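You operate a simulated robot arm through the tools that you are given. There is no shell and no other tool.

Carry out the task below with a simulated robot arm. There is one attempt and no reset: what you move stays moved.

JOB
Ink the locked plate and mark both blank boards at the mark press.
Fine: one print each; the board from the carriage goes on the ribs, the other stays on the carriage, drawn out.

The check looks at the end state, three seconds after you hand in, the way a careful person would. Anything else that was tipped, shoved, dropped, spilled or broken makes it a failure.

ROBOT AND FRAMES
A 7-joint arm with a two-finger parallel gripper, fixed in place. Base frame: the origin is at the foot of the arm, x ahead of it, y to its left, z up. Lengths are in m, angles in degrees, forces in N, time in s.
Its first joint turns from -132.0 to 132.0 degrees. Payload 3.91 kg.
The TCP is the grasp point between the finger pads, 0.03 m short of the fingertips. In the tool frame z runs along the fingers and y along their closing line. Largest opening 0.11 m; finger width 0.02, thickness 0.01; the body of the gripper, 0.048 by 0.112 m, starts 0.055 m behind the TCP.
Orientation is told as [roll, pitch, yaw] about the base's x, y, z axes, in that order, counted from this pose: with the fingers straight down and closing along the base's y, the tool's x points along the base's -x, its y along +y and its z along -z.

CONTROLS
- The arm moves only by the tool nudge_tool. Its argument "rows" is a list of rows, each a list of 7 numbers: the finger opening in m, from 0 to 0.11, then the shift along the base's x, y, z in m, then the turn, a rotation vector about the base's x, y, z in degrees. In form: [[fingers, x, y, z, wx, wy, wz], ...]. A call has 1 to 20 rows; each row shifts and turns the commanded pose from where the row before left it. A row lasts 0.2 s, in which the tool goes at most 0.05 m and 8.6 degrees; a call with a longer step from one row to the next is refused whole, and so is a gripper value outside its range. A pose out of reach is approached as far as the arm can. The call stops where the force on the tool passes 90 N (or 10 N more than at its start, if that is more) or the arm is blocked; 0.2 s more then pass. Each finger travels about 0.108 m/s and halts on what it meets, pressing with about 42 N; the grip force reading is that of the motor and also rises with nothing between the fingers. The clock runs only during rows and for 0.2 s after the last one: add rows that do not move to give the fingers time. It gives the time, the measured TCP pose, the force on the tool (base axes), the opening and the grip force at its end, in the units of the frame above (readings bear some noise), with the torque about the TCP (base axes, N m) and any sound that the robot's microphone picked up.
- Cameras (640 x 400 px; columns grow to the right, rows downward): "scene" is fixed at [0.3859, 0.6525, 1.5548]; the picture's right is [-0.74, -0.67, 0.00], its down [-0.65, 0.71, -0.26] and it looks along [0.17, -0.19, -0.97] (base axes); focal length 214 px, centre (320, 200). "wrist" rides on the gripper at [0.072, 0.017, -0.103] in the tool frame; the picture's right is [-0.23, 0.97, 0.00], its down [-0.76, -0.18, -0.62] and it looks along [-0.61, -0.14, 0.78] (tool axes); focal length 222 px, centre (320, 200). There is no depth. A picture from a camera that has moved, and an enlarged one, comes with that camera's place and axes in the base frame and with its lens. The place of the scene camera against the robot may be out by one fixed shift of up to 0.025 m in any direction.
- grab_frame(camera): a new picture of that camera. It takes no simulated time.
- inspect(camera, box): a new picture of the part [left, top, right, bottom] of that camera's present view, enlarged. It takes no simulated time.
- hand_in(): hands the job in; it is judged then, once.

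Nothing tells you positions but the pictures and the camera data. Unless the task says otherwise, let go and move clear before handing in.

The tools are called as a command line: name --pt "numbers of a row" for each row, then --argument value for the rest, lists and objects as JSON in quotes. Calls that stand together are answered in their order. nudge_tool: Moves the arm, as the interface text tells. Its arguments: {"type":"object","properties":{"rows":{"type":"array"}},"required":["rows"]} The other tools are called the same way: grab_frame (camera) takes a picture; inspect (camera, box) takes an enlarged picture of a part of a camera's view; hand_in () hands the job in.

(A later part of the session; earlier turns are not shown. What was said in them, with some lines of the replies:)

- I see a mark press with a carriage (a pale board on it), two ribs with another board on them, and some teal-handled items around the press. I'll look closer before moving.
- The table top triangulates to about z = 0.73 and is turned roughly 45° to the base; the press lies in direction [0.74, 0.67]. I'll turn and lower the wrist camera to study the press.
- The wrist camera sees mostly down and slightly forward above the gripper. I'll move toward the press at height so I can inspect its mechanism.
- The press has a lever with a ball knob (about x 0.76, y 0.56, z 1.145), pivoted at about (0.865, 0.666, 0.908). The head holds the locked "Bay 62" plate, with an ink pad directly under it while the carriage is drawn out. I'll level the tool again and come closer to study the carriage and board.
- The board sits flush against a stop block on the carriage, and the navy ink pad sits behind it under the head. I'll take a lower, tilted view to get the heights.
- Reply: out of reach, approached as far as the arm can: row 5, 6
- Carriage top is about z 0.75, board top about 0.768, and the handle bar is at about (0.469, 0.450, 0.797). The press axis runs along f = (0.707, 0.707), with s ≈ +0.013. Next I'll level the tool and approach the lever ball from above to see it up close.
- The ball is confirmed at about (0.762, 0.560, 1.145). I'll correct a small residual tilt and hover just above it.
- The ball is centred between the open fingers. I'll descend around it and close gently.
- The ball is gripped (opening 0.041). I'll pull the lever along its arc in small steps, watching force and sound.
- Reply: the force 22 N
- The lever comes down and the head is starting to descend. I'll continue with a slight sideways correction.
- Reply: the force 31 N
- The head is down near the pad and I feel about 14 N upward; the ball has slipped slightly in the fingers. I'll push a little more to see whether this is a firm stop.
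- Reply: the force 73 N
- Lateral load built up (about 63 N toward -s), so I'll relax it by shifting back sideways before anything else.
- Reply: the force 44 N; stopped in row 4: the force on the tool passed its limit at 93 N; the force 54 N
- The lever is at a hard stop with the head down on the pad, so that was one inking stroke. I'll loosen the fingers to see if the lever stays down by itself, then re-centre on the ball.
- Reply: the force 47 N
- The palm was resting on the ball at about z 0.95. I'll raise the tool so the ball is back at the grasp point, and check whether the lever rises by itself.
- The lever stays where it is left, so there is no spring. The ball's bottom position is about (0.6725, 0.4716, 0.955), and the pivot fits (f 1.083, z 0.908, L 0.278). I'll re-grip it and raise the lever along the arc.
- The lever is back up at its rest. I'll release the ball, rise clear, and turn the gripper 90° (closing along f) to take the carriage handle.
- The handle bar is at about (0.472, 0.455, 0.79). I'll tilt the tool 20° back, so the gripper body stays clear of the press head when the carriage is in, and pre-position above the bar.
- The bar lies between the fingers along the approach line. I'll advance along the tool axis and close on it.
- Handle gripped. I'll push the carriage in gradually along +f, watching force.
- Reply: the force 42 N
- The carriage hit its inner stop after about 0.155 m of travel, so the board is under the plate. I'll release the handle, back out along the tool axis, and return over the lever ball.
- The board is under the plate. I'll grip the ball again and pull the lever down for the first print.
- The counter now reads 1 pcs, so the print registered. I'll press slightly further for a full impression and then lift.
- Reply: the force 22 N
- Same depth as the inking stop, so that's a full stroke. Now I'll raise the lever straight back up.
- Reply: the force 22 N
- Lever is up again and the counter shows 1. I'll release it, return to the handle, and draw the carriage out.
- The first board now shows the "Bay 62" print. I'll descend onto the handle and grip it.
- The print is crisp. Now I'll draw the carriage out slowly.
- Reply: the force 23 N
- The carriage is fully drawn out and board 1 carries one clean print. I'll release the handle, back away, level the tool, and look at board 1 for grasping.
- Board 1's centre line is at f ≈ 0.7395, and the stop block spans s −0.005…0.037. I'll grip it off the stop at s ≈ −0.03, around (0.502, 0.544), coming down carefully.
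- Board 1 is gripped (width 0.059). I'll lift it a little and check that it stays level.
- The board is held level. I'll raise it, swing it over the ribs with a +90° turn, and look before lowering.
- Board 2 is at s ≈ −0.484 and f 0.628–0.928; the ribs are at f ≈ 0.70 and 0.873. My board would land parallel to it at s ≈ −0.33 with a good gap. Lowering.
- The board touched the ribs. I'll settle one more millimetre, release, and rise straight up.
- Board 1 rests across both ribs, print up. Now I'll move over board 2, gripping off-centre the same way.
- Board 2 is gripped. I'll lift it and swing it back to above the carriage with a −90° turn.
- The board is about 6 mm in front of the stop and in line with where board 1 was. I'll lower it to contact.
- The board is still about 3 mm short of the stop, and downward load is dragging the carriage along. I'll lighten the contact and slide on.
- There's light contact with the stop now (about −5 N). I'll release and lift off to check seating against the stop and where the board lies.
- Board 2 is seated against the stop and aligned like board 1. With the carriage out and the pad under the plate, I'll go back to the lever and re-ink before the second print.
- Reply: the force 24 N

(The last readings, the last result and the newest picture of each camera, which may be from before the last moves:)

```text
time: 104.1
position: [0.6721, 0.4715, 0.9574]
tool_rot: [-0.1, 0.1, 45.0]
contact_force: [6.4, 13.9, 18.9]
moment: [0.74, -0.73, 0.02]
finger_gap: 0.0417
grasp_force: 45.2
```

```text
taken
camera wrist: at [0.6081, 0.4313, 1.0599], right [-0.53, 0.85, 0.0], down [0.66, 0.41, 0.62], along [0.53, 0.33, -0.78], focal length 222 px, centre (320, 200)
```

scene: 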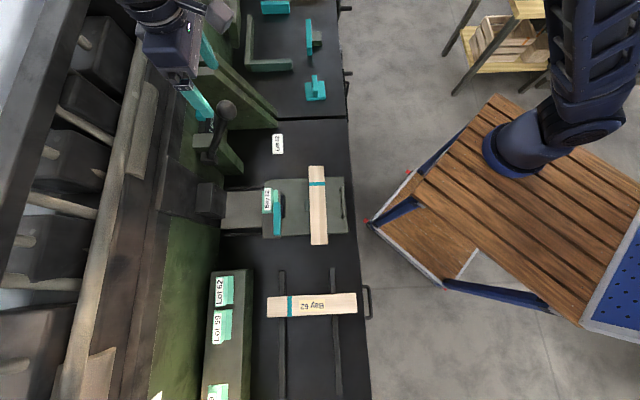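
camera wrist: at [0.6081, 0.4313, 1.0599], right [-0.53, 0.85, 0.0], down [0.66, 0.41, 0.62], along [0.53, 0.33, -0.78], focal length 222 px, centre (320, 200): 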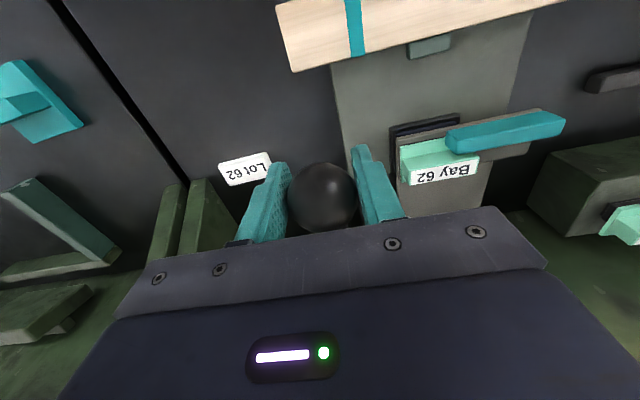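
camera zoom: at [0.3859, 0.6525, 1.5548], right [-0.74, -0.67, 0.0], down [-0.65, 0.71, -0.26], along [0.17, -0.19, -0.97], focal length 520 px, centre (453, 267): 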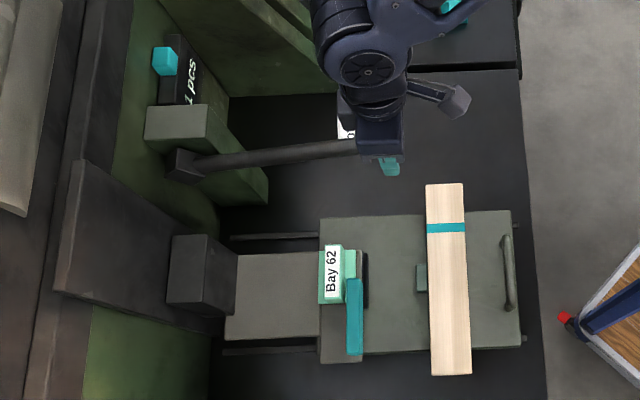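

Firm contact with the pad. I'll hold briefly, then raise the lever.

nudge_tool --pt "0.02 -0.0003 -0.0005 -0.003 0 0 0" --pt "0.02 0 0 0 0 0 0"

nudge_tool --pt "0.02 0.0011 0.0011 0.006 0 0 0" --pt "0.02 0.0022 0.0022 0.0144 0 0 0" --pt "0.02 0.0023 0.0023 0.0143 0 0 0" --pt "0.02 0.0033 0.0033 0.0139 0 0 0" --pt "0.02 0.0034 0.0034 0.0138 0 0 0" --pt "0.02 0.0043 0.0043 0.0134 0 0 0" --pt "0.02 0.0044 0.0044 0.0133 0 0 0" --pt "0.02 0.0053 0.0053 0.0126 0 0 0" --pt "0.02 0.0054 0.0054 0.0126 0 0 0" --pt "0.02 0.0062 0.0062 0.0117 0 0 0" --pt "0.02 0.0062 0.0062 0.0117 0 0 0"

nudge_tool --pt "0.02 0.007 0.007 0.0108 0 0 0" --pt "0.02 0.0071 0.0071 0.0107 0 0 0" --pt "0.02 0.0078 0.0078 0.0096 0 0 0" --pt "0.02 0.0079 0.0079 0.0096 0 0 0" --pt "0.02 0.0084 0.0084 0.0084 0 0 0" --pt "0.02 0.0072 0.0072 0.006 0 0 0" --pt "0.02 0 0 0 0 0 0"

inspect --camera "scene" --box '[185, 90, 345, 255]'

grab_frame --camera "wrist"

```text
time: 104.7
position: [0.6715, 0.4692, 0.9535]
tool_rot: [-0.1, 0.1, 44.9]
contact_force: [3.4, 20.7, 28.2]
moment: [0.41, -0.3, 0.01]
finger_gap: 0.0412
grasp_force: 44.7
```

```text
time: 107.1
position: [0.7152, 0.5129, 1.091]
tool_rot: [-0.2, 0.1, 45.0]
contact_force: [-15.4, 11.3, -8.2]
moment: [-0.83, 0.99, 0.1]
finger_gap: 0.0414
grasp_force: 44.5
```

```text
time: 108.7
position: [0.7611, 0.5576, 1.1458]
tool_rot: [-0.2, 0.2, 44.8]
contact_force: [-13.6, 9.0, -1.6]
moment: [-0.58, 0.79, -0.13]
finger_gap: 0.0417
grasp_force: 45.6
```

```text
2.42 times, centred on (265, 172) of scene
camera zoom: at [0.3859, 0.6525, 1.5548], right [-0.74, -0.67, 0.0], down [-0.65, 0.71, -0.26], along [0.17, -0.19, -0.97], focal length 520 px, centre (453, 267)
```

zoom: 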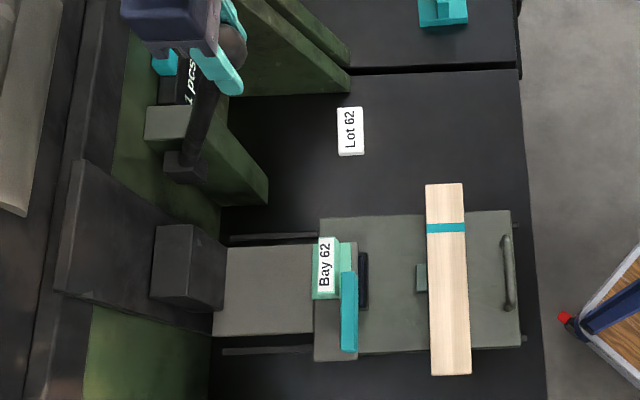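

```text
taken
camera wrist: at [0.6968, 0.5202, 1.2489], right [-0.53, 0.85, 0.0], down [0.66, 0.41, 0.62], along [0.53, 0.33, -0.78], focal length 222 px, centre (320, 200)
```

wrist: 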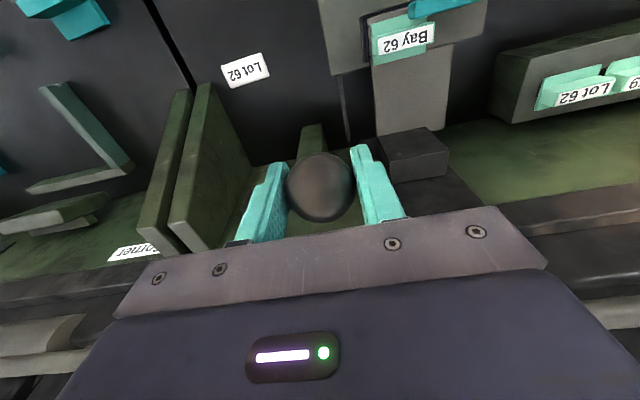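

Re-inked and the lever is up. I'll go back to the handle at the drawn-out position.

nudge_tool --pt "0.06 0 0 0 0 0 0" --pt "0.1 0 0 0 0 0 0" --pt "0.1 0 0 0 0 0 0" --pt "0.1 0 0 0.04 0 0 0" --pt "0.1 0 0 0.04 0 0 0" --pt "0.1 -0.04 -0.0118 0 0 0 -8.18" --pt "0.1 -0.04 -0.0118 0 0 0 -8.18" --pt "0.1 -0.04 -0.0118 0 0 0 -8.18" --pt "0.1 -0.04 -0.0118 0 0 0 -8.18" --pt "0.1 -0.04 -0.0118 0 0 0 -8.18" --pt "0.1 -0.01533 -0.00813 -0.0378 0 0 -8.18" --pt "0.1 -0.01533 -0.00813 -0.0378 0 0 -8.18" --pt "0.1 -0.01533 -0.00813 -0.0378 0 0 -8.18" --pt "0.08 -0.01533 -0.00813 -0.0378 0 0 -8.18" --pt "0.06 -0.01533 -0.00813 -0.0378 0 0 -8.18" --pt "0.05 -0.01533 -0.00813 -0.0378 0 0 -8.1"

nudge_tool --pt "0.05 -0.007 -0.0057 -0.0402 4.7 -4.7 0" --pt "0.05 -0.007 -0.0057 -0.0402 4.7 -4.7 0" --pt "0.05 -0.0071 -0.0057 -0.0402 4.7 -4.7 0" --pt "0.05 0 0 0 0 0 0"

grab_frame --camera "wrist"

grab_frame --camera "scene"

```text
time: 112.1
position: [0.4677, 0.4501, 0.9982]
tool_rot: [-0.2, 0.2, -45.1]
contact_force: [-0.6, -0.7, -0.9]
moment: [0.0, 0.01, 0.03]
finger_gap: 0.0503
grasp_force: 0.1
```

```text
time: 113.1
position: [0.4483, 0.4327, 0.8782]
tool_rot: [19.8, 0.3, -44.9]
contact_force: [0.7, 0.1, -0.3]
moment: [-0.01, 0.0, 0.0]
finger_gap: 0.0503
grasp_force: 0.1
```

```text
taken
camera wrist: at [0.3823, 0.4712, 0.9807], right [0.81, 0.49, 0.33], down [0.27, -0.81, 0.52], along [0.52, -0.33, -0.79], focal length 222 px, centre (320, 200)
```

wrist: 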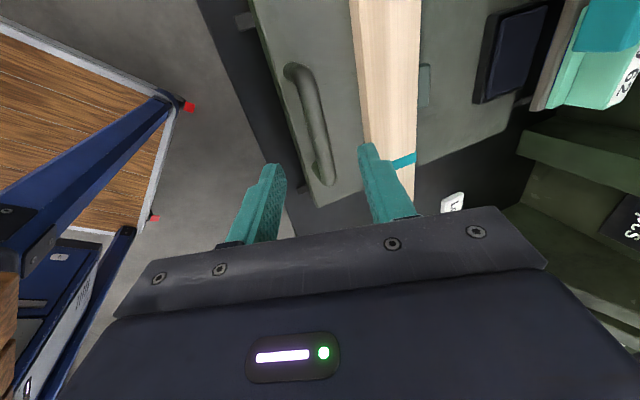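

```text
taken
```

scene: 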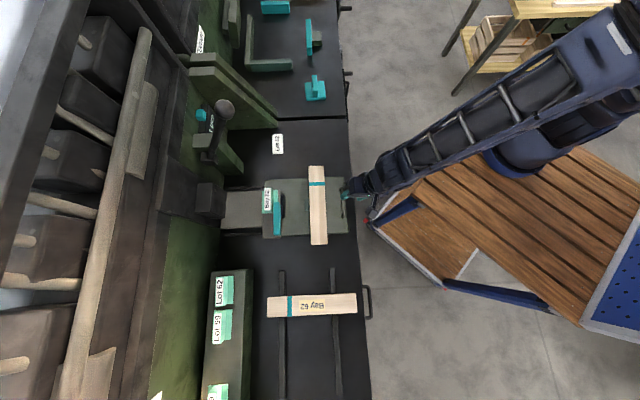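

nudge_tool --pt "0.05 0.0057 0.0057 -0.025 0 0 0" --pt "0.05 0.0057 0.0057 -0.025 0 0 0" --pt "0.05 0.0057 0.0057 -0.024 0 0 0" --pt "0.03 0 0 0 0 0 0" --pt "0.01 0 0 0 0 0 0" --pt "0.005 0 0 0 0 0 0" --pt "0.005 0 0 0 0 0 0"

grab_frame --camera "wrist"

```text
time: 114.7
position: [0.4659, 0.4505, 0.8036]
tool_rot: [19.8, 0.3, -45.0]
contact_force: [4.4, 5.4, -2.3]
moment: [0.06, 0.0, -0.11]
finger_gap: 0.0158
grasp_force: 45.0
```

```text
taken
camera wrist: at [0.4002, 0.4885, 0.9063], right [0.81, 0.49, 0.33], down [0.27, -0.81, 0.52], along [0.52, -0.33, -0.79], focal length 222 px, centre (320, 200)
```

wrist: 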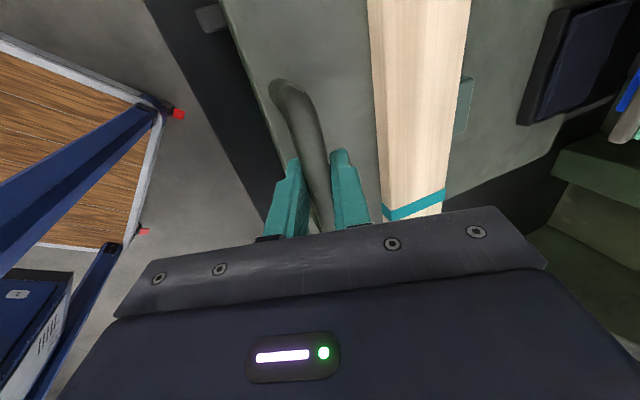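

Handle gripped. Pushing the carriage in smoothly.

nudge_tool --pt "0.005 0.003 0.003 0.0005 0 0 0" --pt "0.005 0.006 0.006 0 0 0 0" --pt "0.005 0.0085 0.0085 0 0 0 0" --pt "0.005 0.0085 0.0085 0 0 0 0" --pt "0.005 0.0085 0.0085 0 0 0 0" --pt "0.005 0.0085 0.0085 0 0 0 0" --pt "0.005 0.0085 0.0085 0 0 0 0" --pt "0.005 0.0085 0.0085 0 0 0 0" --pt "0.005 0.0085 0.0085 0 0 0 0" --pt "0.005 0.0085 0.0085 0 0 0 0" --pt "0.005 0.0085 0.0085 0 0 0 0" --pt "0.005 0.006 0.006 0 0 0 0"

inspect --camera "scene" --box '[220, 140, 360, 260]'

```text
time: 117.3
position: [0.5559, 0.5414, 0.8036]
tool_rot: [19.8, 0.1, -44.7]
contact_force: [-0.8, 1.9, -30.6]
moment: [0.05, 0.03, -0.05]
finger_gap: 0.0158
grasp_force: 45.0
```

```text
3.33 times, centred on (290, 200) of scene
camera zoom: at [0.3859, 0.6525, 1.5548], right [-0.74, -0.67, 0.0], down [-0.65, 0.71, -0.26], along [0.17, -0.19, -0.97], focal length 715 px, centre (420, 200)
```

zoom: 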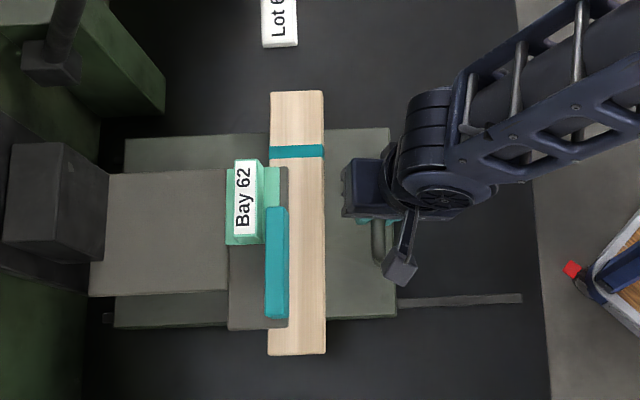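

nudge_tool --pt "0.005 0.003 0.003 -0.002 0 0 0" --pt "0.005 0.004 0.004 -0.001 0 0 0" --pt "0.005 0.004 0.004 0 0 0 0" --pt "0.005 0.004 0.004 0 0 0 0"

nudge_tool --pt "0.005 0.003 0.003 0 0 0 0" --pt "0.005 0.002 0.002 0 0 0 0" --pt "0.005 0.002 0.002 0 0 0 0"

inspect --camera "scene" --box '[220, 140, 360, 260]'

```text
time: 118.3
position: [0.5733, 0.5591, 0.8041]
tool_rot: [20.1, 0.3, -44.8]
contact_force: [3.4, 2.1, 25.7]
moment: [0.53, 0.3, 0.09]
finger_gap: 0.0157
grasp_force: 45.0
```

```text
time: 119.1
position: [0.5782, 0.5635, 0.8026]
tool_rot: [19.8, 0.2, -44.9]
contact_force: [0.7, 2.5, 34.8]
moment: [0.23, 0.06, -0.11]
finger_gap: 0.0157
grasp_force: 45.2
```

```text
3.33 times, centred on (290, 200) of scene
camera zoom: at [0.3859, 0.6525, 1.5548], right [-0.74, -0.67, 0.0], down [-0.65, 0.71, -0.26], along [0.17, -0.19, -0.97], focal length 715 px, centre (420, 200)
```

zoom: 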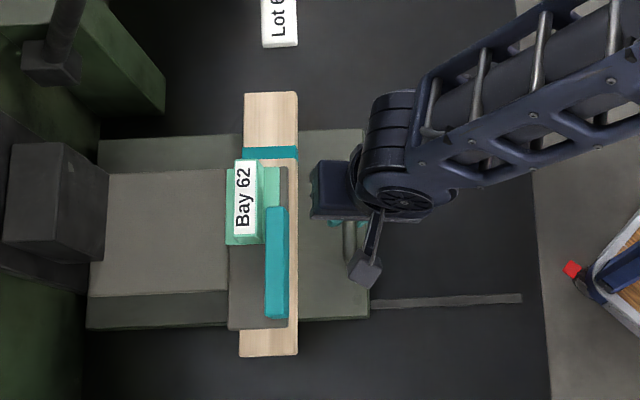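

nudge_tool --pt "0.005 0.001 0.001 0.0025 0 0 0" --pt "0.005 0.001 0.001 0 0 0 0" --pt "0.005 0.001 0.001 0 0 0 0" --pt "0.005 0 0 0 0 0 0"

inspect --camera "scene" --box '[220, 140, 360, 260]'

```text
time: 120.1
position: [0.5789, 0.5638, 0.8019]
tool_rot: [19.4, 0.2, -44.8]
contact_force: [-38.0, -43.5, 3.5]
moment: [-0.58, -0.06, -0.34]
finger_gap: 0.0163
grasp_force: 44.7
```

```text
3.33 times, centred on (290, 200) of scene
camera zoom: at [0.3859, 0.6525, 1.5548], right [-0.74, -0.67, 0.0], down [-0.65, 0.71, -0.26], along [0.17, -0.19, -0.97], focal length 715 px, centre (420, 200)
```

zoom: 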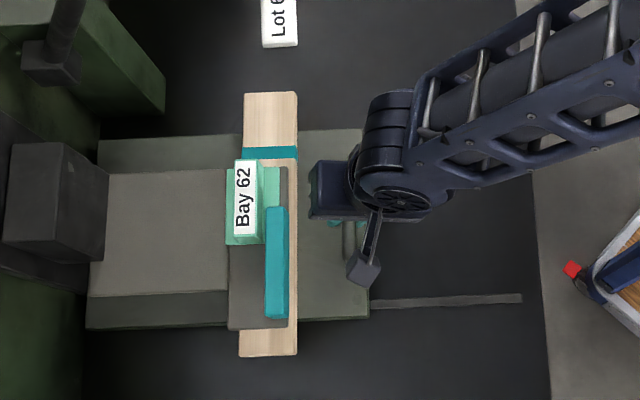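

The carriage is hard against its inner stop. I'll relieve the push, release, and return to the lever.

nudge_tool --pt "0.005 -0.0022 -0.0022 0 0 0 0" --pt "0.03 0 0 0 0 0 0" --pt "0.05 0 0 0 0 0 0" --pt "0.05 0 0 0 0 0 0" --pt "0.05 -0.0065 -0.0065 0.025 0 0 0" --pt "0.05 -0.0065 -0.0065 0.025 0 0 0" --pt "0.05 -0.0065 -0.0065 0.025 0 0 0" --pt "0.05 -0.004 -0.004 0.035 -4.7 4.7 0" --pt "0.05 -0.004 -0.004 0.035 -4.7 4.7 0" --pt "0.05 -0.004 -0.004 0.035 -4.7 4.7 0"

inspect --camera "scene" --box '[220, 140, 360, 260]'

```text
time: 122.3
position: [0.5473, 0.5342, 0.9832]
tool_rot: [-0.3, 0.2, -44.9]
contact_force: [0.0, -0.1, 0.6]
moment: [0.02, 0.0, 0.04]
finger_gap: 0.0499
grasp_force: 0.1
```

```text
3.33 times, centred on (290, 200) of scene
camera zoom: at [0.3859, 0.6525, 1.5548], right [-0.74, -0.67, 0.0], down [-0.65, 0.71, -0.26], along [0.17, -0.19, -0.97], focal length 715 px, centre (420, 200)
```

zoom: 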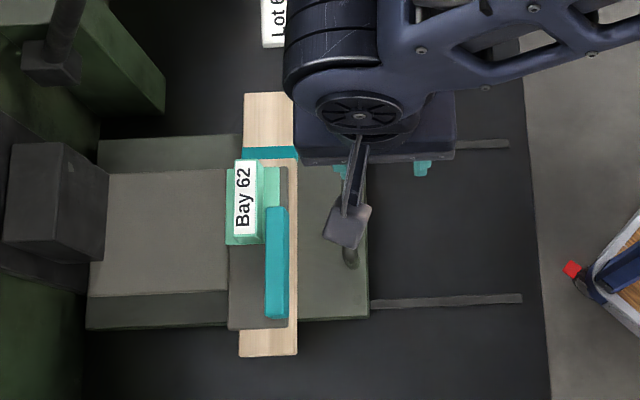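

nudge_tool --pt "0.06 0.012 0.002 0.04 0 0 8.19" --pt "0.08 0.012 0.002 0.04 0 0 8.19" --pt "0.1 0.012 0.002 0.04 0 0 8.19" --pt "0.1 0.012 0.002 0.04 0 0 8.19" --pt "0.1 0.012 0.002 0.04 0 0 8.19" --pt "0.1 0.012 0.002 0.0425 0 0 8.19" --pt "0.1 0.0288 0.0028 0 0 0 8.19" --pt "0.1 0.0288 0.0028 0 0 0 8.19" --pt "0.1 0.0288 0.0028 0 0 0 8.19" --pt "0.1 0.0288 0.0028 0 0 0 8.19" --pt "0.1 0.0284 0.0028 0 0 0 8.1" --pt "0.1 0 0 0 0 0 0"

grab_frame --camera "wrist"

inspect --camera "scene" --box '[220, 140, 360, 260]'

```text
time: 124.9
position: [0.7649, 0.5595, 1.2267]
tool_rot: [-0.1, 0.2, 45.1]
contact_force: [0.1, -0.8, 1.5]
moment: [0.0, -0.06, 0.0]
finger_gap: 0.1004
grasp_force: 0.1
```

```text
taken
camera wrist: at [0.7008, 0.5207, 1.3294], right [-0.53, 0.85, 0.0], down [0.66, 0.42, 0.62], along [0.53, 0.33, -0.78], focal length 222 px, centre (320, 200)
```

wrist: 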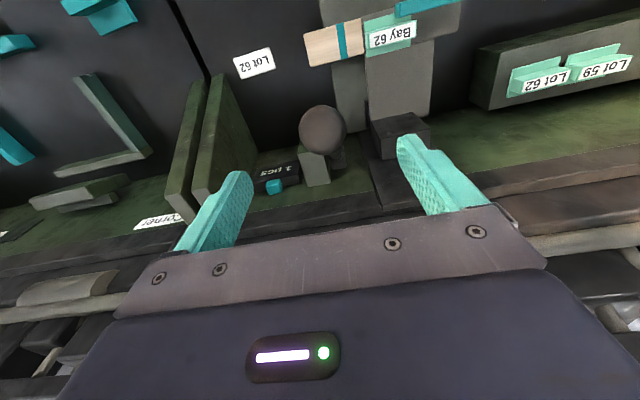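

```text
3.33 times, centred on (290, 200) of scene
camera zoom: at [0.3859, 0.6525, 1.5548], right [-0.74, -0.67, 0.0], down [-0.65, 0.71, -0.26], along [0.17, -0.19, -0.97], focal length 715 px, centre (420, 200)
```

zoom: 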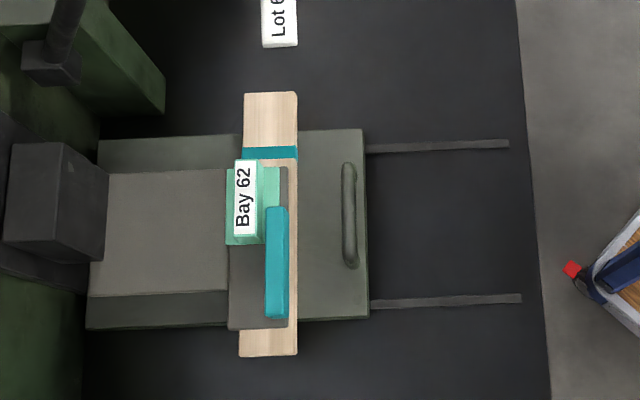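

Everything is in place for the second print. I'll grip the ball and pull.

nudge_tool --pt "0.1 -0.0009 0.0002 -0.03 0 0 0" --pt "0.1 -0.0009 0.0002 -0.03 0 0 0" --pt "0.1 -0.0008 0.0001 -0.0235 0 0 0" --pt "0.06 0 0 0 0 0 0" --pt "0.03 0 0 0 0 0 0" --pt "0.02 0 0 0 0 0 0" --pt "0.02 0 0 0 0 0 0"

nudge_tool --pt "0.02 -0.0086 -0.0086 -0.008 0 0 0" --pt "0.02 -0.0084 -0.0084 -0.0088 0 0 0" --pt "0.02 -0.008 -0.008 -0.0093 0 0 0" --pt "0.02 -0.0077 -0.0077 -0.0099 0 0 0" --pt "0.02 -0.0072 -0.0072 -0.0105 0 0 0" --pt "0.02 -0.0069 -0.0069 -0.011 0 0 0" --pt "0.02 -0.0064 -0.0064 -0.0115 0 0 0" --pt "0.02 -0.006 -0.006 -0.0119 0 0 0"

nudge_tool --pt "0.02 -0.0055 -0.0055 -0.0124 0 0 0" --pt "0.02 -0.0052 -0.0052 -0.0128 0 0 0" --pt "0.02 -0.0045 -0.0045 -0.0132 0 0 0" --pt "0.02 -0.0042 -0.0042 -0.0135 0 0 0" --pt "0.02 -0.0035 -0.0035 -0.0137 0 0 0"

inspect --camera "scene" --box '[185, 90, 345, 255]'

```text
time: 126.5
position: [0.7609, 0.5598, 1.1431]
tool_rot: [-0.1, 0.2, 45.1]
contact_force: [3.9, -0.4, -1.9]
moment: [0.24, -0.28, 0.05]
finger_gap: 0.0414
grasp_force: 44.9
```

```text
time: 128.3
position: [0.7019, 0.5004, 1.0617]
tool_rot: [-0.1, 0.1, 45.1]
contact_force: [10.7, -1.3, 2.7]
moment: [0.91, -0.91, -0.03]
finger_gap: 0.0417
grasp_force: 45.4
```

```text
time: 129.5
position: [0.6795, 0.4773, 0.9961]
tool_rot: [-0.1, 0.3, 45.0]
contact_force: [12.3, -7.1, 2.7]
moment: [0.63, -0.65, -0.14]
finger_gap: 0.0419
grasp_force: 44.8
```

```text
2.42 times, centred on (265, 172) of scene
camera zoom: at [0.3859, 0.6525, 1.5548], right [-0.74, -0.67, 0.0], down [-0.65, 0.71, -0.26], along [0.17, -0.19, -0.97], focal length 520 px, centre (453, 267)
```

zoom: 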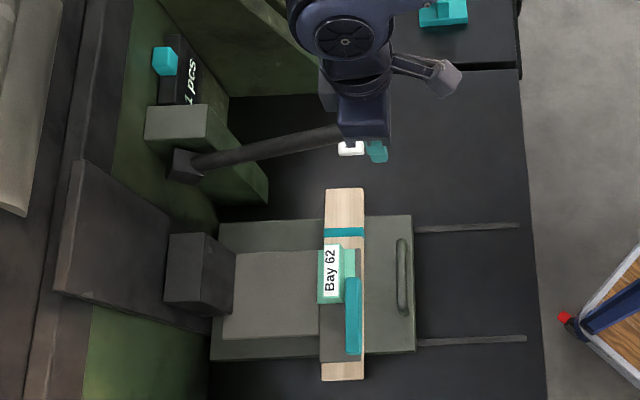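

nudge_tool --pt "0.02 -0.0026 -0.0038 -0.014 0 0 0" --pt "0.02 -0.002 -0.003 -0.0142 0 0 0" --pt "0.02 -0.0012 -0.0012 -0.007 0 0 0" --pt "0.02 -0.0009 -0.0009 -0.005 0 0 0"

inspect --camera "scene" --box '[185, 90, 345, 255]'

grab_frame --camera "wrist"

```text
time: 130.5
position: [0.6713, 0.4707, 0.9574]
tool_rot: [-0.1, 0.2, 45.1]
contact_force: [6.9, 8.1, 7.4]
moment: [0.92, -0.78, 0.06]
finger_gap: 0.0415
grasp_force: 45.0
```

```text
2.42 times, centred on (265, 172) of scene
camera zoom: at [0.3859, 0.6525, 1.5548], right [-0.74, -0.67, 0.0], down [-0.65, 0.71, -0.26], along [0.17, -0.19, -0.97], focal length 520 px, centre (453, 267)
```

zoom: 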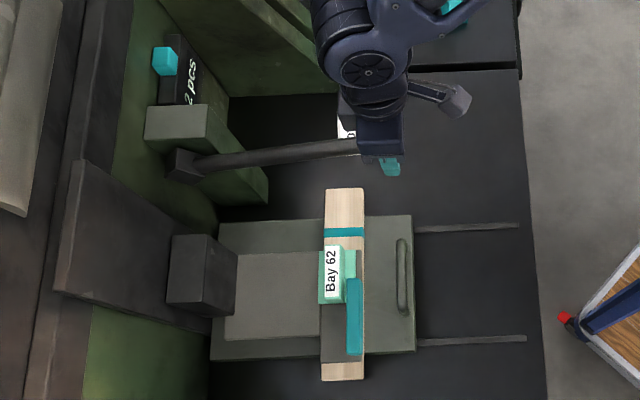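

```text
taken
camera wrist: at [0.6078, 0.4308, 1.0593], right [-0.53, 0.85, 0.0], down [0.66, 0.42, 0.62], along [0.53, 0.33, -0.78], focal length 222 px, centre (320, 200)
```

wrist: 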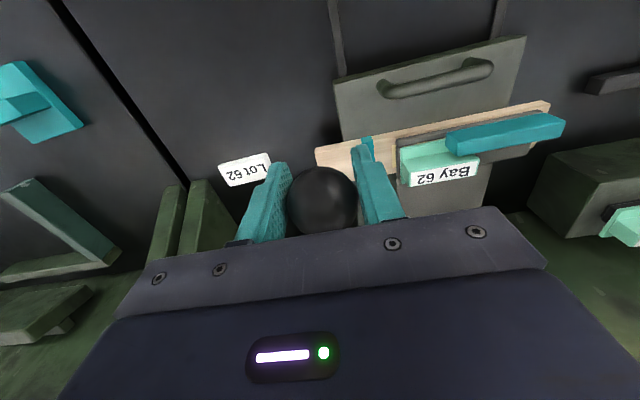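

The counter reads 2 pcs, the same depth as the first print. Raising the lever.

nudge_tool --pt "0.02 -0.0003 -0.0003 -0.0015 0 0 0" --pt "0.02 0 0 0 0 0 0" --pt "0.02 0.0024 0.0024 0.0154 0 0 0" --pt "0.02 0.0023 0.0023 0.0143 0 0 0" --pt "0.02 0.0033 0.0033 0.0139 0 0 0" --pt "0.02 0.0034 0.0034 0.0138 0 0 0" --pt "0.02 0.0043 0.0043 0.0134 0 0 0" --pt "0.02 0.0044 0.0044 0.0133 0 0 0" --pt "0.02 0.0053 0.0053 0.0126 0 0 0" --pt "0.02 0.0054 0.0054 0.0126 0 0 0" --pt "0.02 0.0062 0.0062 0.0117 0 0 0" --pt "0.02 0.0062 0.0062 0.0117 0 0 0"

nudge_tool --pt "0.02 0.007 0.007 0.0108 0 0 0" --pt "0.02 0.0071 0.0071 0.0107 0 0 0" --pt "0.02 0.0078 0.0078 0.0096 0 0 0" --pt "0.02 0.0079 0.0079 0.0096 0 0 0" --pt "0.02 0.0084 0.0084 0.0084 0 0 0" --pt "0.02 0.0078 0.0078 0.007 0 0 0" --pt "0.02 0 0 0 0 0 0"

inspect --camera "scene" --box '[185, 90, 345, 255]'

grab_frame --camera "wrist"

```text
time: 133.1
position: [0.7152, 0.5125, 1.0891]
tool_rot: [-0.2, 0.2, 45.1]
contact_force: [-13.7, 10.8, -8.5]
moment: [-0.95, 0.95, -0.03]
finger_gap: 0.0412
grasp_force: 44.4
```

```text
time: 134.7
position: [0.7614, 0.5582, 1.1456]
tool_rot: [-0.2, 0.2, 45.1]
contact_force: [-16.2, 11.1, -1.4]
moment: [-0.47, 0.75, 0.04]
finger_gap: 0.0414
grasp_force: 44.8
```

```text
2.42 times, centred on (265, 172) of scene
camera zoom: at [0.3859, 0.6525, 1.5548], right [-0.74, -0.67, 0.0], down [-0.65, 0.71, -0.26], along [0.17, -0.19, -0.97], focal length 520 px, centre (453, 267)
```

zoom: 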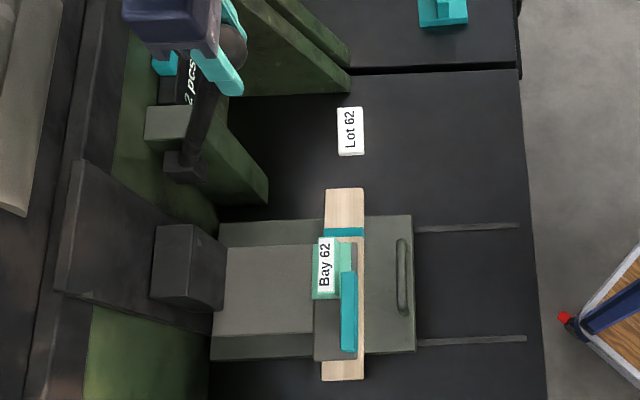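

```text
taken
camera wrist: at [0.6971, 0.5202, 1.2471], right [-0.53, 0.85, 0.0], down [0.66, 0.42, 0.62], along [0.53, 0.33, -0.78], focal length 222 px, centre (320, 200)
```

wrist: 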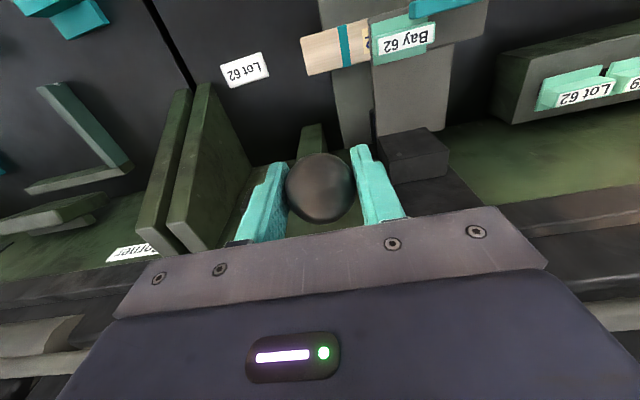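

nudge_tool --pt "0.06 0 0 0 0 0 0" --pt "0.1 0 0 0 0 0 0" --pt "0.1 0 0 0 0 0 0" --pt "0.1 0 0 0.04 0 0 0" --pt "0.1 0 0 0.04 0 0 0" --pt "0.1 -0.0288 -0.0033 0 0 0 -8.19" --pt "0.1 -0.0288 -0.0033 0 0 0 -8.19" --pt "0.1 -0.0288 -0.0033 0 0 0 -8.19" --pt "0.1 -0.0288 -0.0033 0 0 0 -8.19" --pt "0.1 -0.0288 -0.0033 0 0 0 -8.19" --pt "0.1 -0.012 -0.00135 -0.0397 0 0 -8.19" --pt "0.1 -0.012 -0.00135 -0.0397 0 0 -8.19" --pt "0.08 -0.012 -0.00135 -0.0397 0 0 -8.19" --pt "0.06 -0.012 -0.00135 -0.0397 0 0 -8.19" --pt "0.05 -0.012 -0.00135 -0.0397 0 0 -8.19" --pt "0.05 -0.012 -0.00135 -0.0397 0 0 -8.19"

nudge_tool --pt "0.05 0.004 0.004 -0.035 4.7 -4.7 0" --pt "0.05 0.004 0.004 -0.035 4.7 -4.7 0" --pt "0.05 0.004 0.004 -0.035 4.7 -4.7 0" --pt "0.05 0 0 0 0 0 0"

grab_frame --camera "wrist"

inspect --camera "scene" --box '[185, 90, 345, 255]'

```text
time: 138.1
position: [0.5461, 0.531, 0.9856]
tool_rot: [-0.2, 0.3, -45.2]
contact_force: [-0.1, -0.7, 0.2]
moment: [0.0, 0.01, -0.02]
finger_gap: 0.0503
grasp_force: 0.0
```

```text
time: 139.1
position: [0.5579, 0.544, 0.8813]
tool_rot: [19.9, 0.3, -45.1]
contact_force: [-0.2, -0.6, 0.1]
moment: [0.05, 0.03, -0.01]
finger_gap: 0.0501
grasp_force: 0.0
```

```text
taken
camera wrist: at [0.4927, 0.5819, 0.9833], right [0.81, 0.49, 0.33], down [0.27, -0.81, 0.52], along [0.52, -0.33, -0.79], focal length 222 px, centre (320, 200)
```

wrist: 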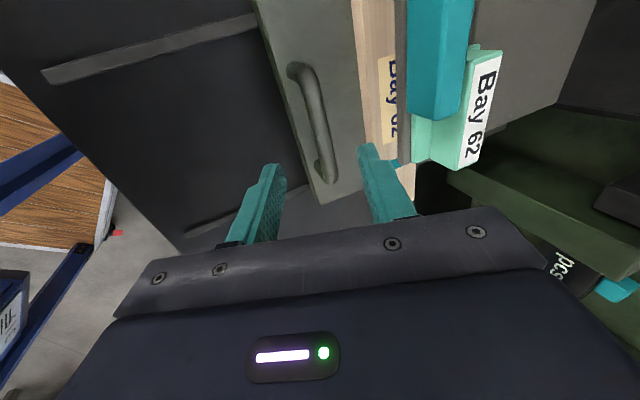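

```text
2.42 times, centred on (265, 172) of scene
camera zoom: at [0.3859, 0.6525, 1.5548], right [-0.74, -0.67, 0.0], down [-0.65, 0.71, -0.26], along [0.17, -0.19, -0.97], focal length 520 px, centre (453, 267)
```

zoom: 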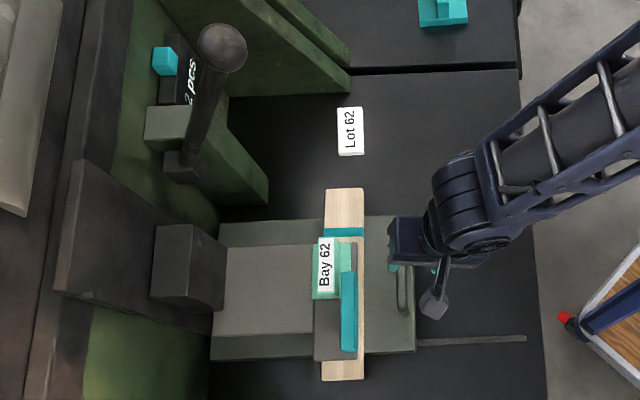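

The second board is printed too. I'll grip the handle and draw the carriage out.

nudge_tool --pt "0.05 0.006 0.006 -0.025 0 0 0" --pt "0.05 0.006 0.006 -0.025 0 0 0" --pt "0.05 0.006 0.006 -0.026 0 0 0" --pt "0.03 0 0 0 0 0 0" --pt "0.01 0 0 0 0 0 0" --pt "0.005 0 0 0 0 0 0" --pt "0.005 0 0 0 0 0 0"

grab_frame --camera "wrist"

```text
time: 140.7
position: [0.5757, 0.5634, 0.8055]
tool_rot: [19.8, 0.2, -45.0]
contact_force: [3.9, 3.4, 5.6]
moment: [0.03, -0.13, 0.03]
finger_gap: 0.0158
grasp_force: 44.8
```

```text
taken
camera wrist: at [0.511, 0.6011, 0.9073], right [0.81, 0.49, 0.33], down [0.27, -0.81, 0.52], along [0.52, -0.33, -0.79], focal length 222 px, centre (320, 200)
```

wrist: 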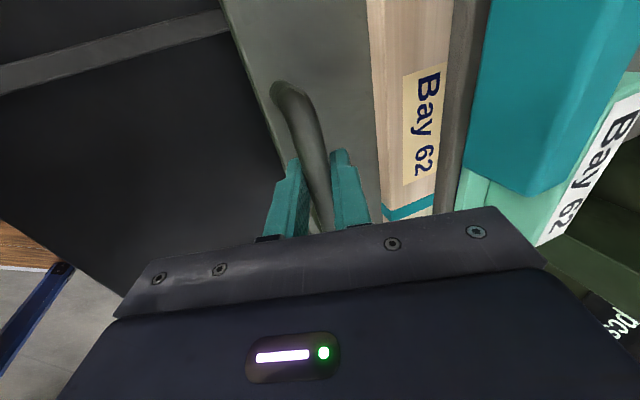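

nudge_tool --pt "0.005 -0.004 -0.004 0.0003 0 0 0" --pt "0.005 -0.007 -0.007 0 0 0 0" --pt "0.005 -0.01 -0.01 0 0 0 0" --pt "0.005 -0.01 -0.01 0 0 0 0" --pt "0.005 -0.01 -0.01 0 0 0 0" --pt "0.005 -0.01 -0.01 0 0 0 0" --pt "0.005 -0.01 -0.01 0 0 0 0" --pt "0.005 -0.01 -0.01 0 0 0 0" --pt "0.005 -0.01 -0.01 0 0 0 0" --pt "0.005 -0.008 -0.008 0 0 0 0" --pt "0.005 -0.006 -0.006 0 0 0 0"

nudge_tool --pt "0.005 -0.004 -0.004 0 0 0 0" --pt "0.005 -0.004 -0.004 0 0 0 0" --pt "0.005 -0.003 -0.003 0 0 0 0" --pt "0.005 -0.002 -0.002 0 0 0 0"

inspect --camera "scene" --box '[220, 140, 360, 260]'

```text
time: 143.1
position: [0.4801, 0.4674, 0.8047]
tool_rot: [19.8, 0.1, -45.0]
contact_force: [6.4, -9.6, 7.8]
moment: [-0.5, -0.43, -0.14]
finger_gap: 0.0156
grasp_force: 45.2
```

```text
time: 144.1
position: [0.4669, 0.4549, 0.8043]
tool_rot: [19.7, 0.3, -45.0]
contact_force: [6.2, -9.7, -2.8]
moment: [-0.48, -0.41, -0.21]
finger_gap: 0.0153
grasp_force: 44.3
```

```text
3.33 times, centred on (290, 200) of scene
camera zoom: at [0.3859, 0.6525, 1.5548], right [-0.74, -0.67, 0.0], down [-0.65, 0.71, -0.26], along [0.17, -0.19, -0.97], focal length 715 px, centre (420, 200)
```

zoom: 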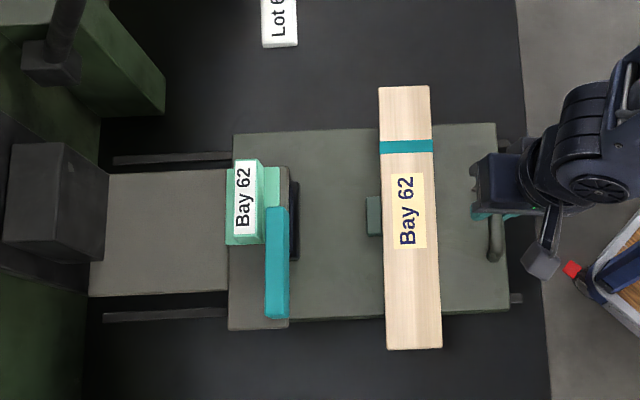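

nudge_tool --pt "0.005 -0.0015 -0.002 0 0 0 0" --pt "0.005 -0.0015 -0.002 0 0 0 0" --pt "0.005 -0.001 -0.001 0 0 0 0" --pt "0.005 0 0 0 0 0 0"

inspect --camera "scene" --box '[220, 140, 360, 260]'

```text
time: 145.1
position: [0.4653, 0.4515, 0.8049]
tool_rot: [19.8, 0.1, -44.8]
contact_force: [18.2, 21.7, -24.0]
moment: [0.06, -0.04, 0.08]
finger_gap: 0.0161
grasp_force: 45.0
```

```text
3.33 times, centred on (290, 200) of scene
camera zoom: at [0.3859, 0.6525, 1.5548], right [-0.74, -0.67, 0.0], down [-0.65, 0.71, -0.26], along [0.17, -0.19, -0.97], focal length 715 px, centre (420, 200)
```

zoom: 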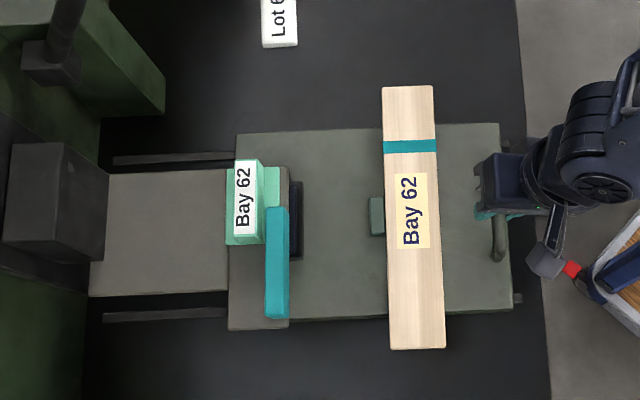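

The carriage is at its outer stop (28 N), and board 2 carries one clean print. I'll relieve, release, and back off clear.

nudge_tool --pt "0.005 0.0013 0.0013 -0.0015 0 0 0" --pt "0.03 0 0 0 0 0 0" --pt "0.05 0 0 0 0 0 0" --pt "0.05 0 0 0 0 0 0" --pt "0.05 -0.0063 -0.0063 0.025 0 0 0" --pt "0.05 -0.0063 -0.0063 0.025 0 0 0" --pt "0.05 -0.0063 -0.0063 0.025 0 0 0" --pt "0.05 0 0 0.04 -4.7 4.7 0" --pt "0.06 0 0 0.04 -4.7 4.7 0" --pt "0.08 0 0 0.04 -4.7 4.7 0" --pt "0.08 0 0 0.045 0 0 0" --pt "0.08 0 0 0.045 0 0 0" --pt "0.08 0 -0.02 0.045 0 0 0" --pt "0.08 0 -0.02 0.04 0 0 0" --pt "0.08 0 -0.02 0.04 0 0 0"

grab_frame --camera "scene"

inspect --camera "scene" --box '[185, 90, 345, 255]'

inspect --camera "scene" --box '[200, 250, 400, 400]'

inspect --camera "scene" --box '[285, 155, 355, 250]'

```text
time: 148.3
position: [0.4451, 0.3722, 1.214]
tool_rot: [-0.2, 0.1, -44.9]
contact_force: [-0.5, 0.9, -0.7]
moment: [-0.06, 0.03, -0.01]
finger_gap: 0.0801
grasp_force: 0.1
```

```text
taken
```

scene: 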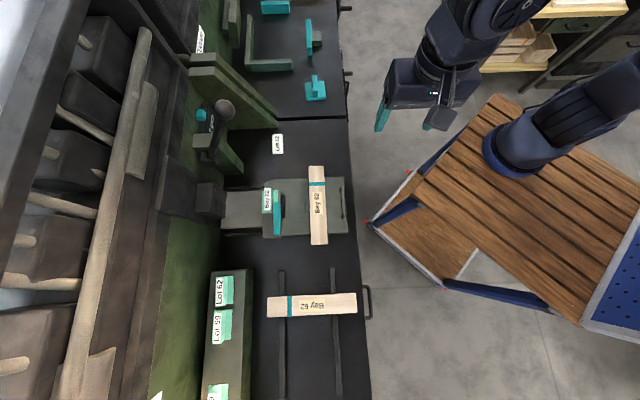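

```text
2.42 times, centred on (265, 172) of scene
camera zoom: at [0.3859, 0.6525, 1.5548], right [-0.74, -0.67, 0.0], down [-0.65, 0.71, -0.26], along [0.17, -0.19, -0.97], focal length 520 px, centre (453, 267)
```

zoom: 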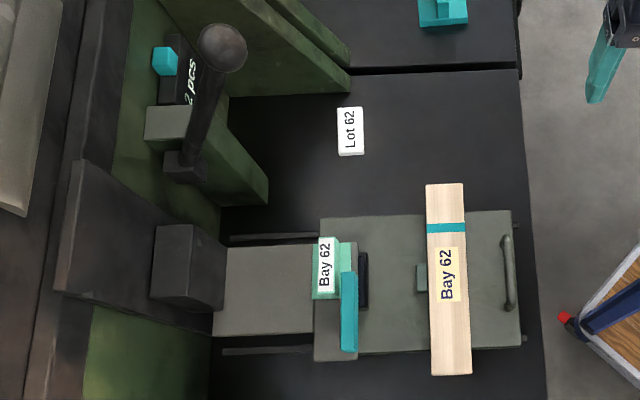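

```text
2.67 times, centred on (300, 325) of scene
camera zoom: at [0.3859, 0.6525, 1.5548], right [-0.74, -0.67, 0.0], down [-0.65, 0.71, -0.26], along [0.17, -0.19, -0.97], focal length 572 px, centre (373, -133)
```

zoom: 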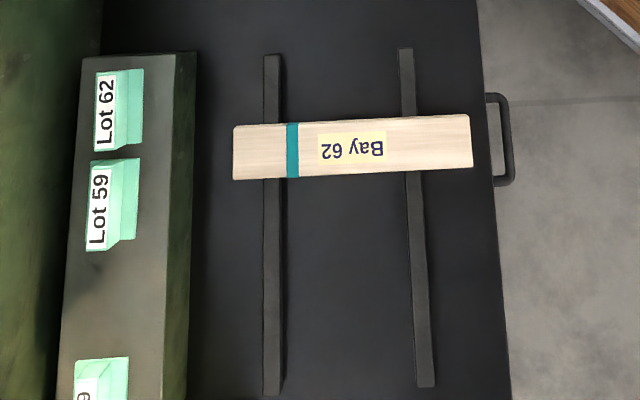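

```text
4.21 times, centred on (320, 202) of scene
camera zoom: at [0.3859, 0.6525, 1.5548], right [-0.74, -0.67, 0.0], down [-0.65, 0.71, -0.26], along [0.17, -0.19, -0.97], focal length 903 px, centre (320, 190)
```

zoom: 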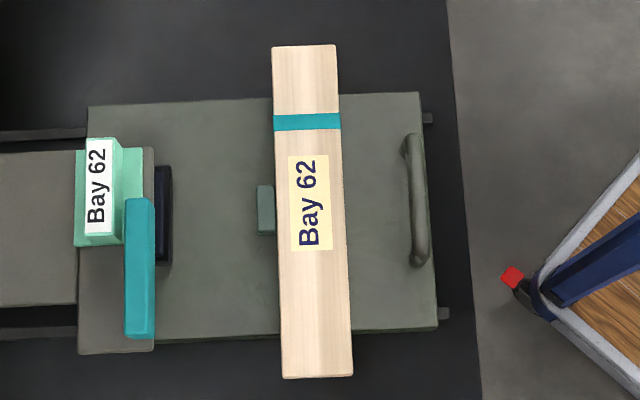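

Both boards carry one "Bay 62" print each: board 1 lies across the ribs, board 2 is on the drawn-out carriage. The lever is up, nothing else looks disturbed, and the gripper is empty and clear, so I'm handing in.

hand_in

```text
The job is handed in.
```

Both boards are marked, and I've handed the job in; no verdict has come back yet. I inked the locked "Bay 62" plate before each print. Each board has one clear "Bay 62" mark, and the press counter reads 2 pcs.

- **First board:** the one that started on the carriage now lies across both ribs, print side up.
- **Second board:** it sits against the stop on the carriage, which is drawn out to its outer stop. It lies about 3 mm closer to the stop than the first board did; its print still looks centred.
- **Rest of the station:** the lever is back up. The gripper is empty and clear, and nothing else looked moved in the last pictures.

On the first inking stroke I pushed the lever past its stop until the arm's force limit halted it at 93 N. I saw no damage, and both prints came out clean afterwards.
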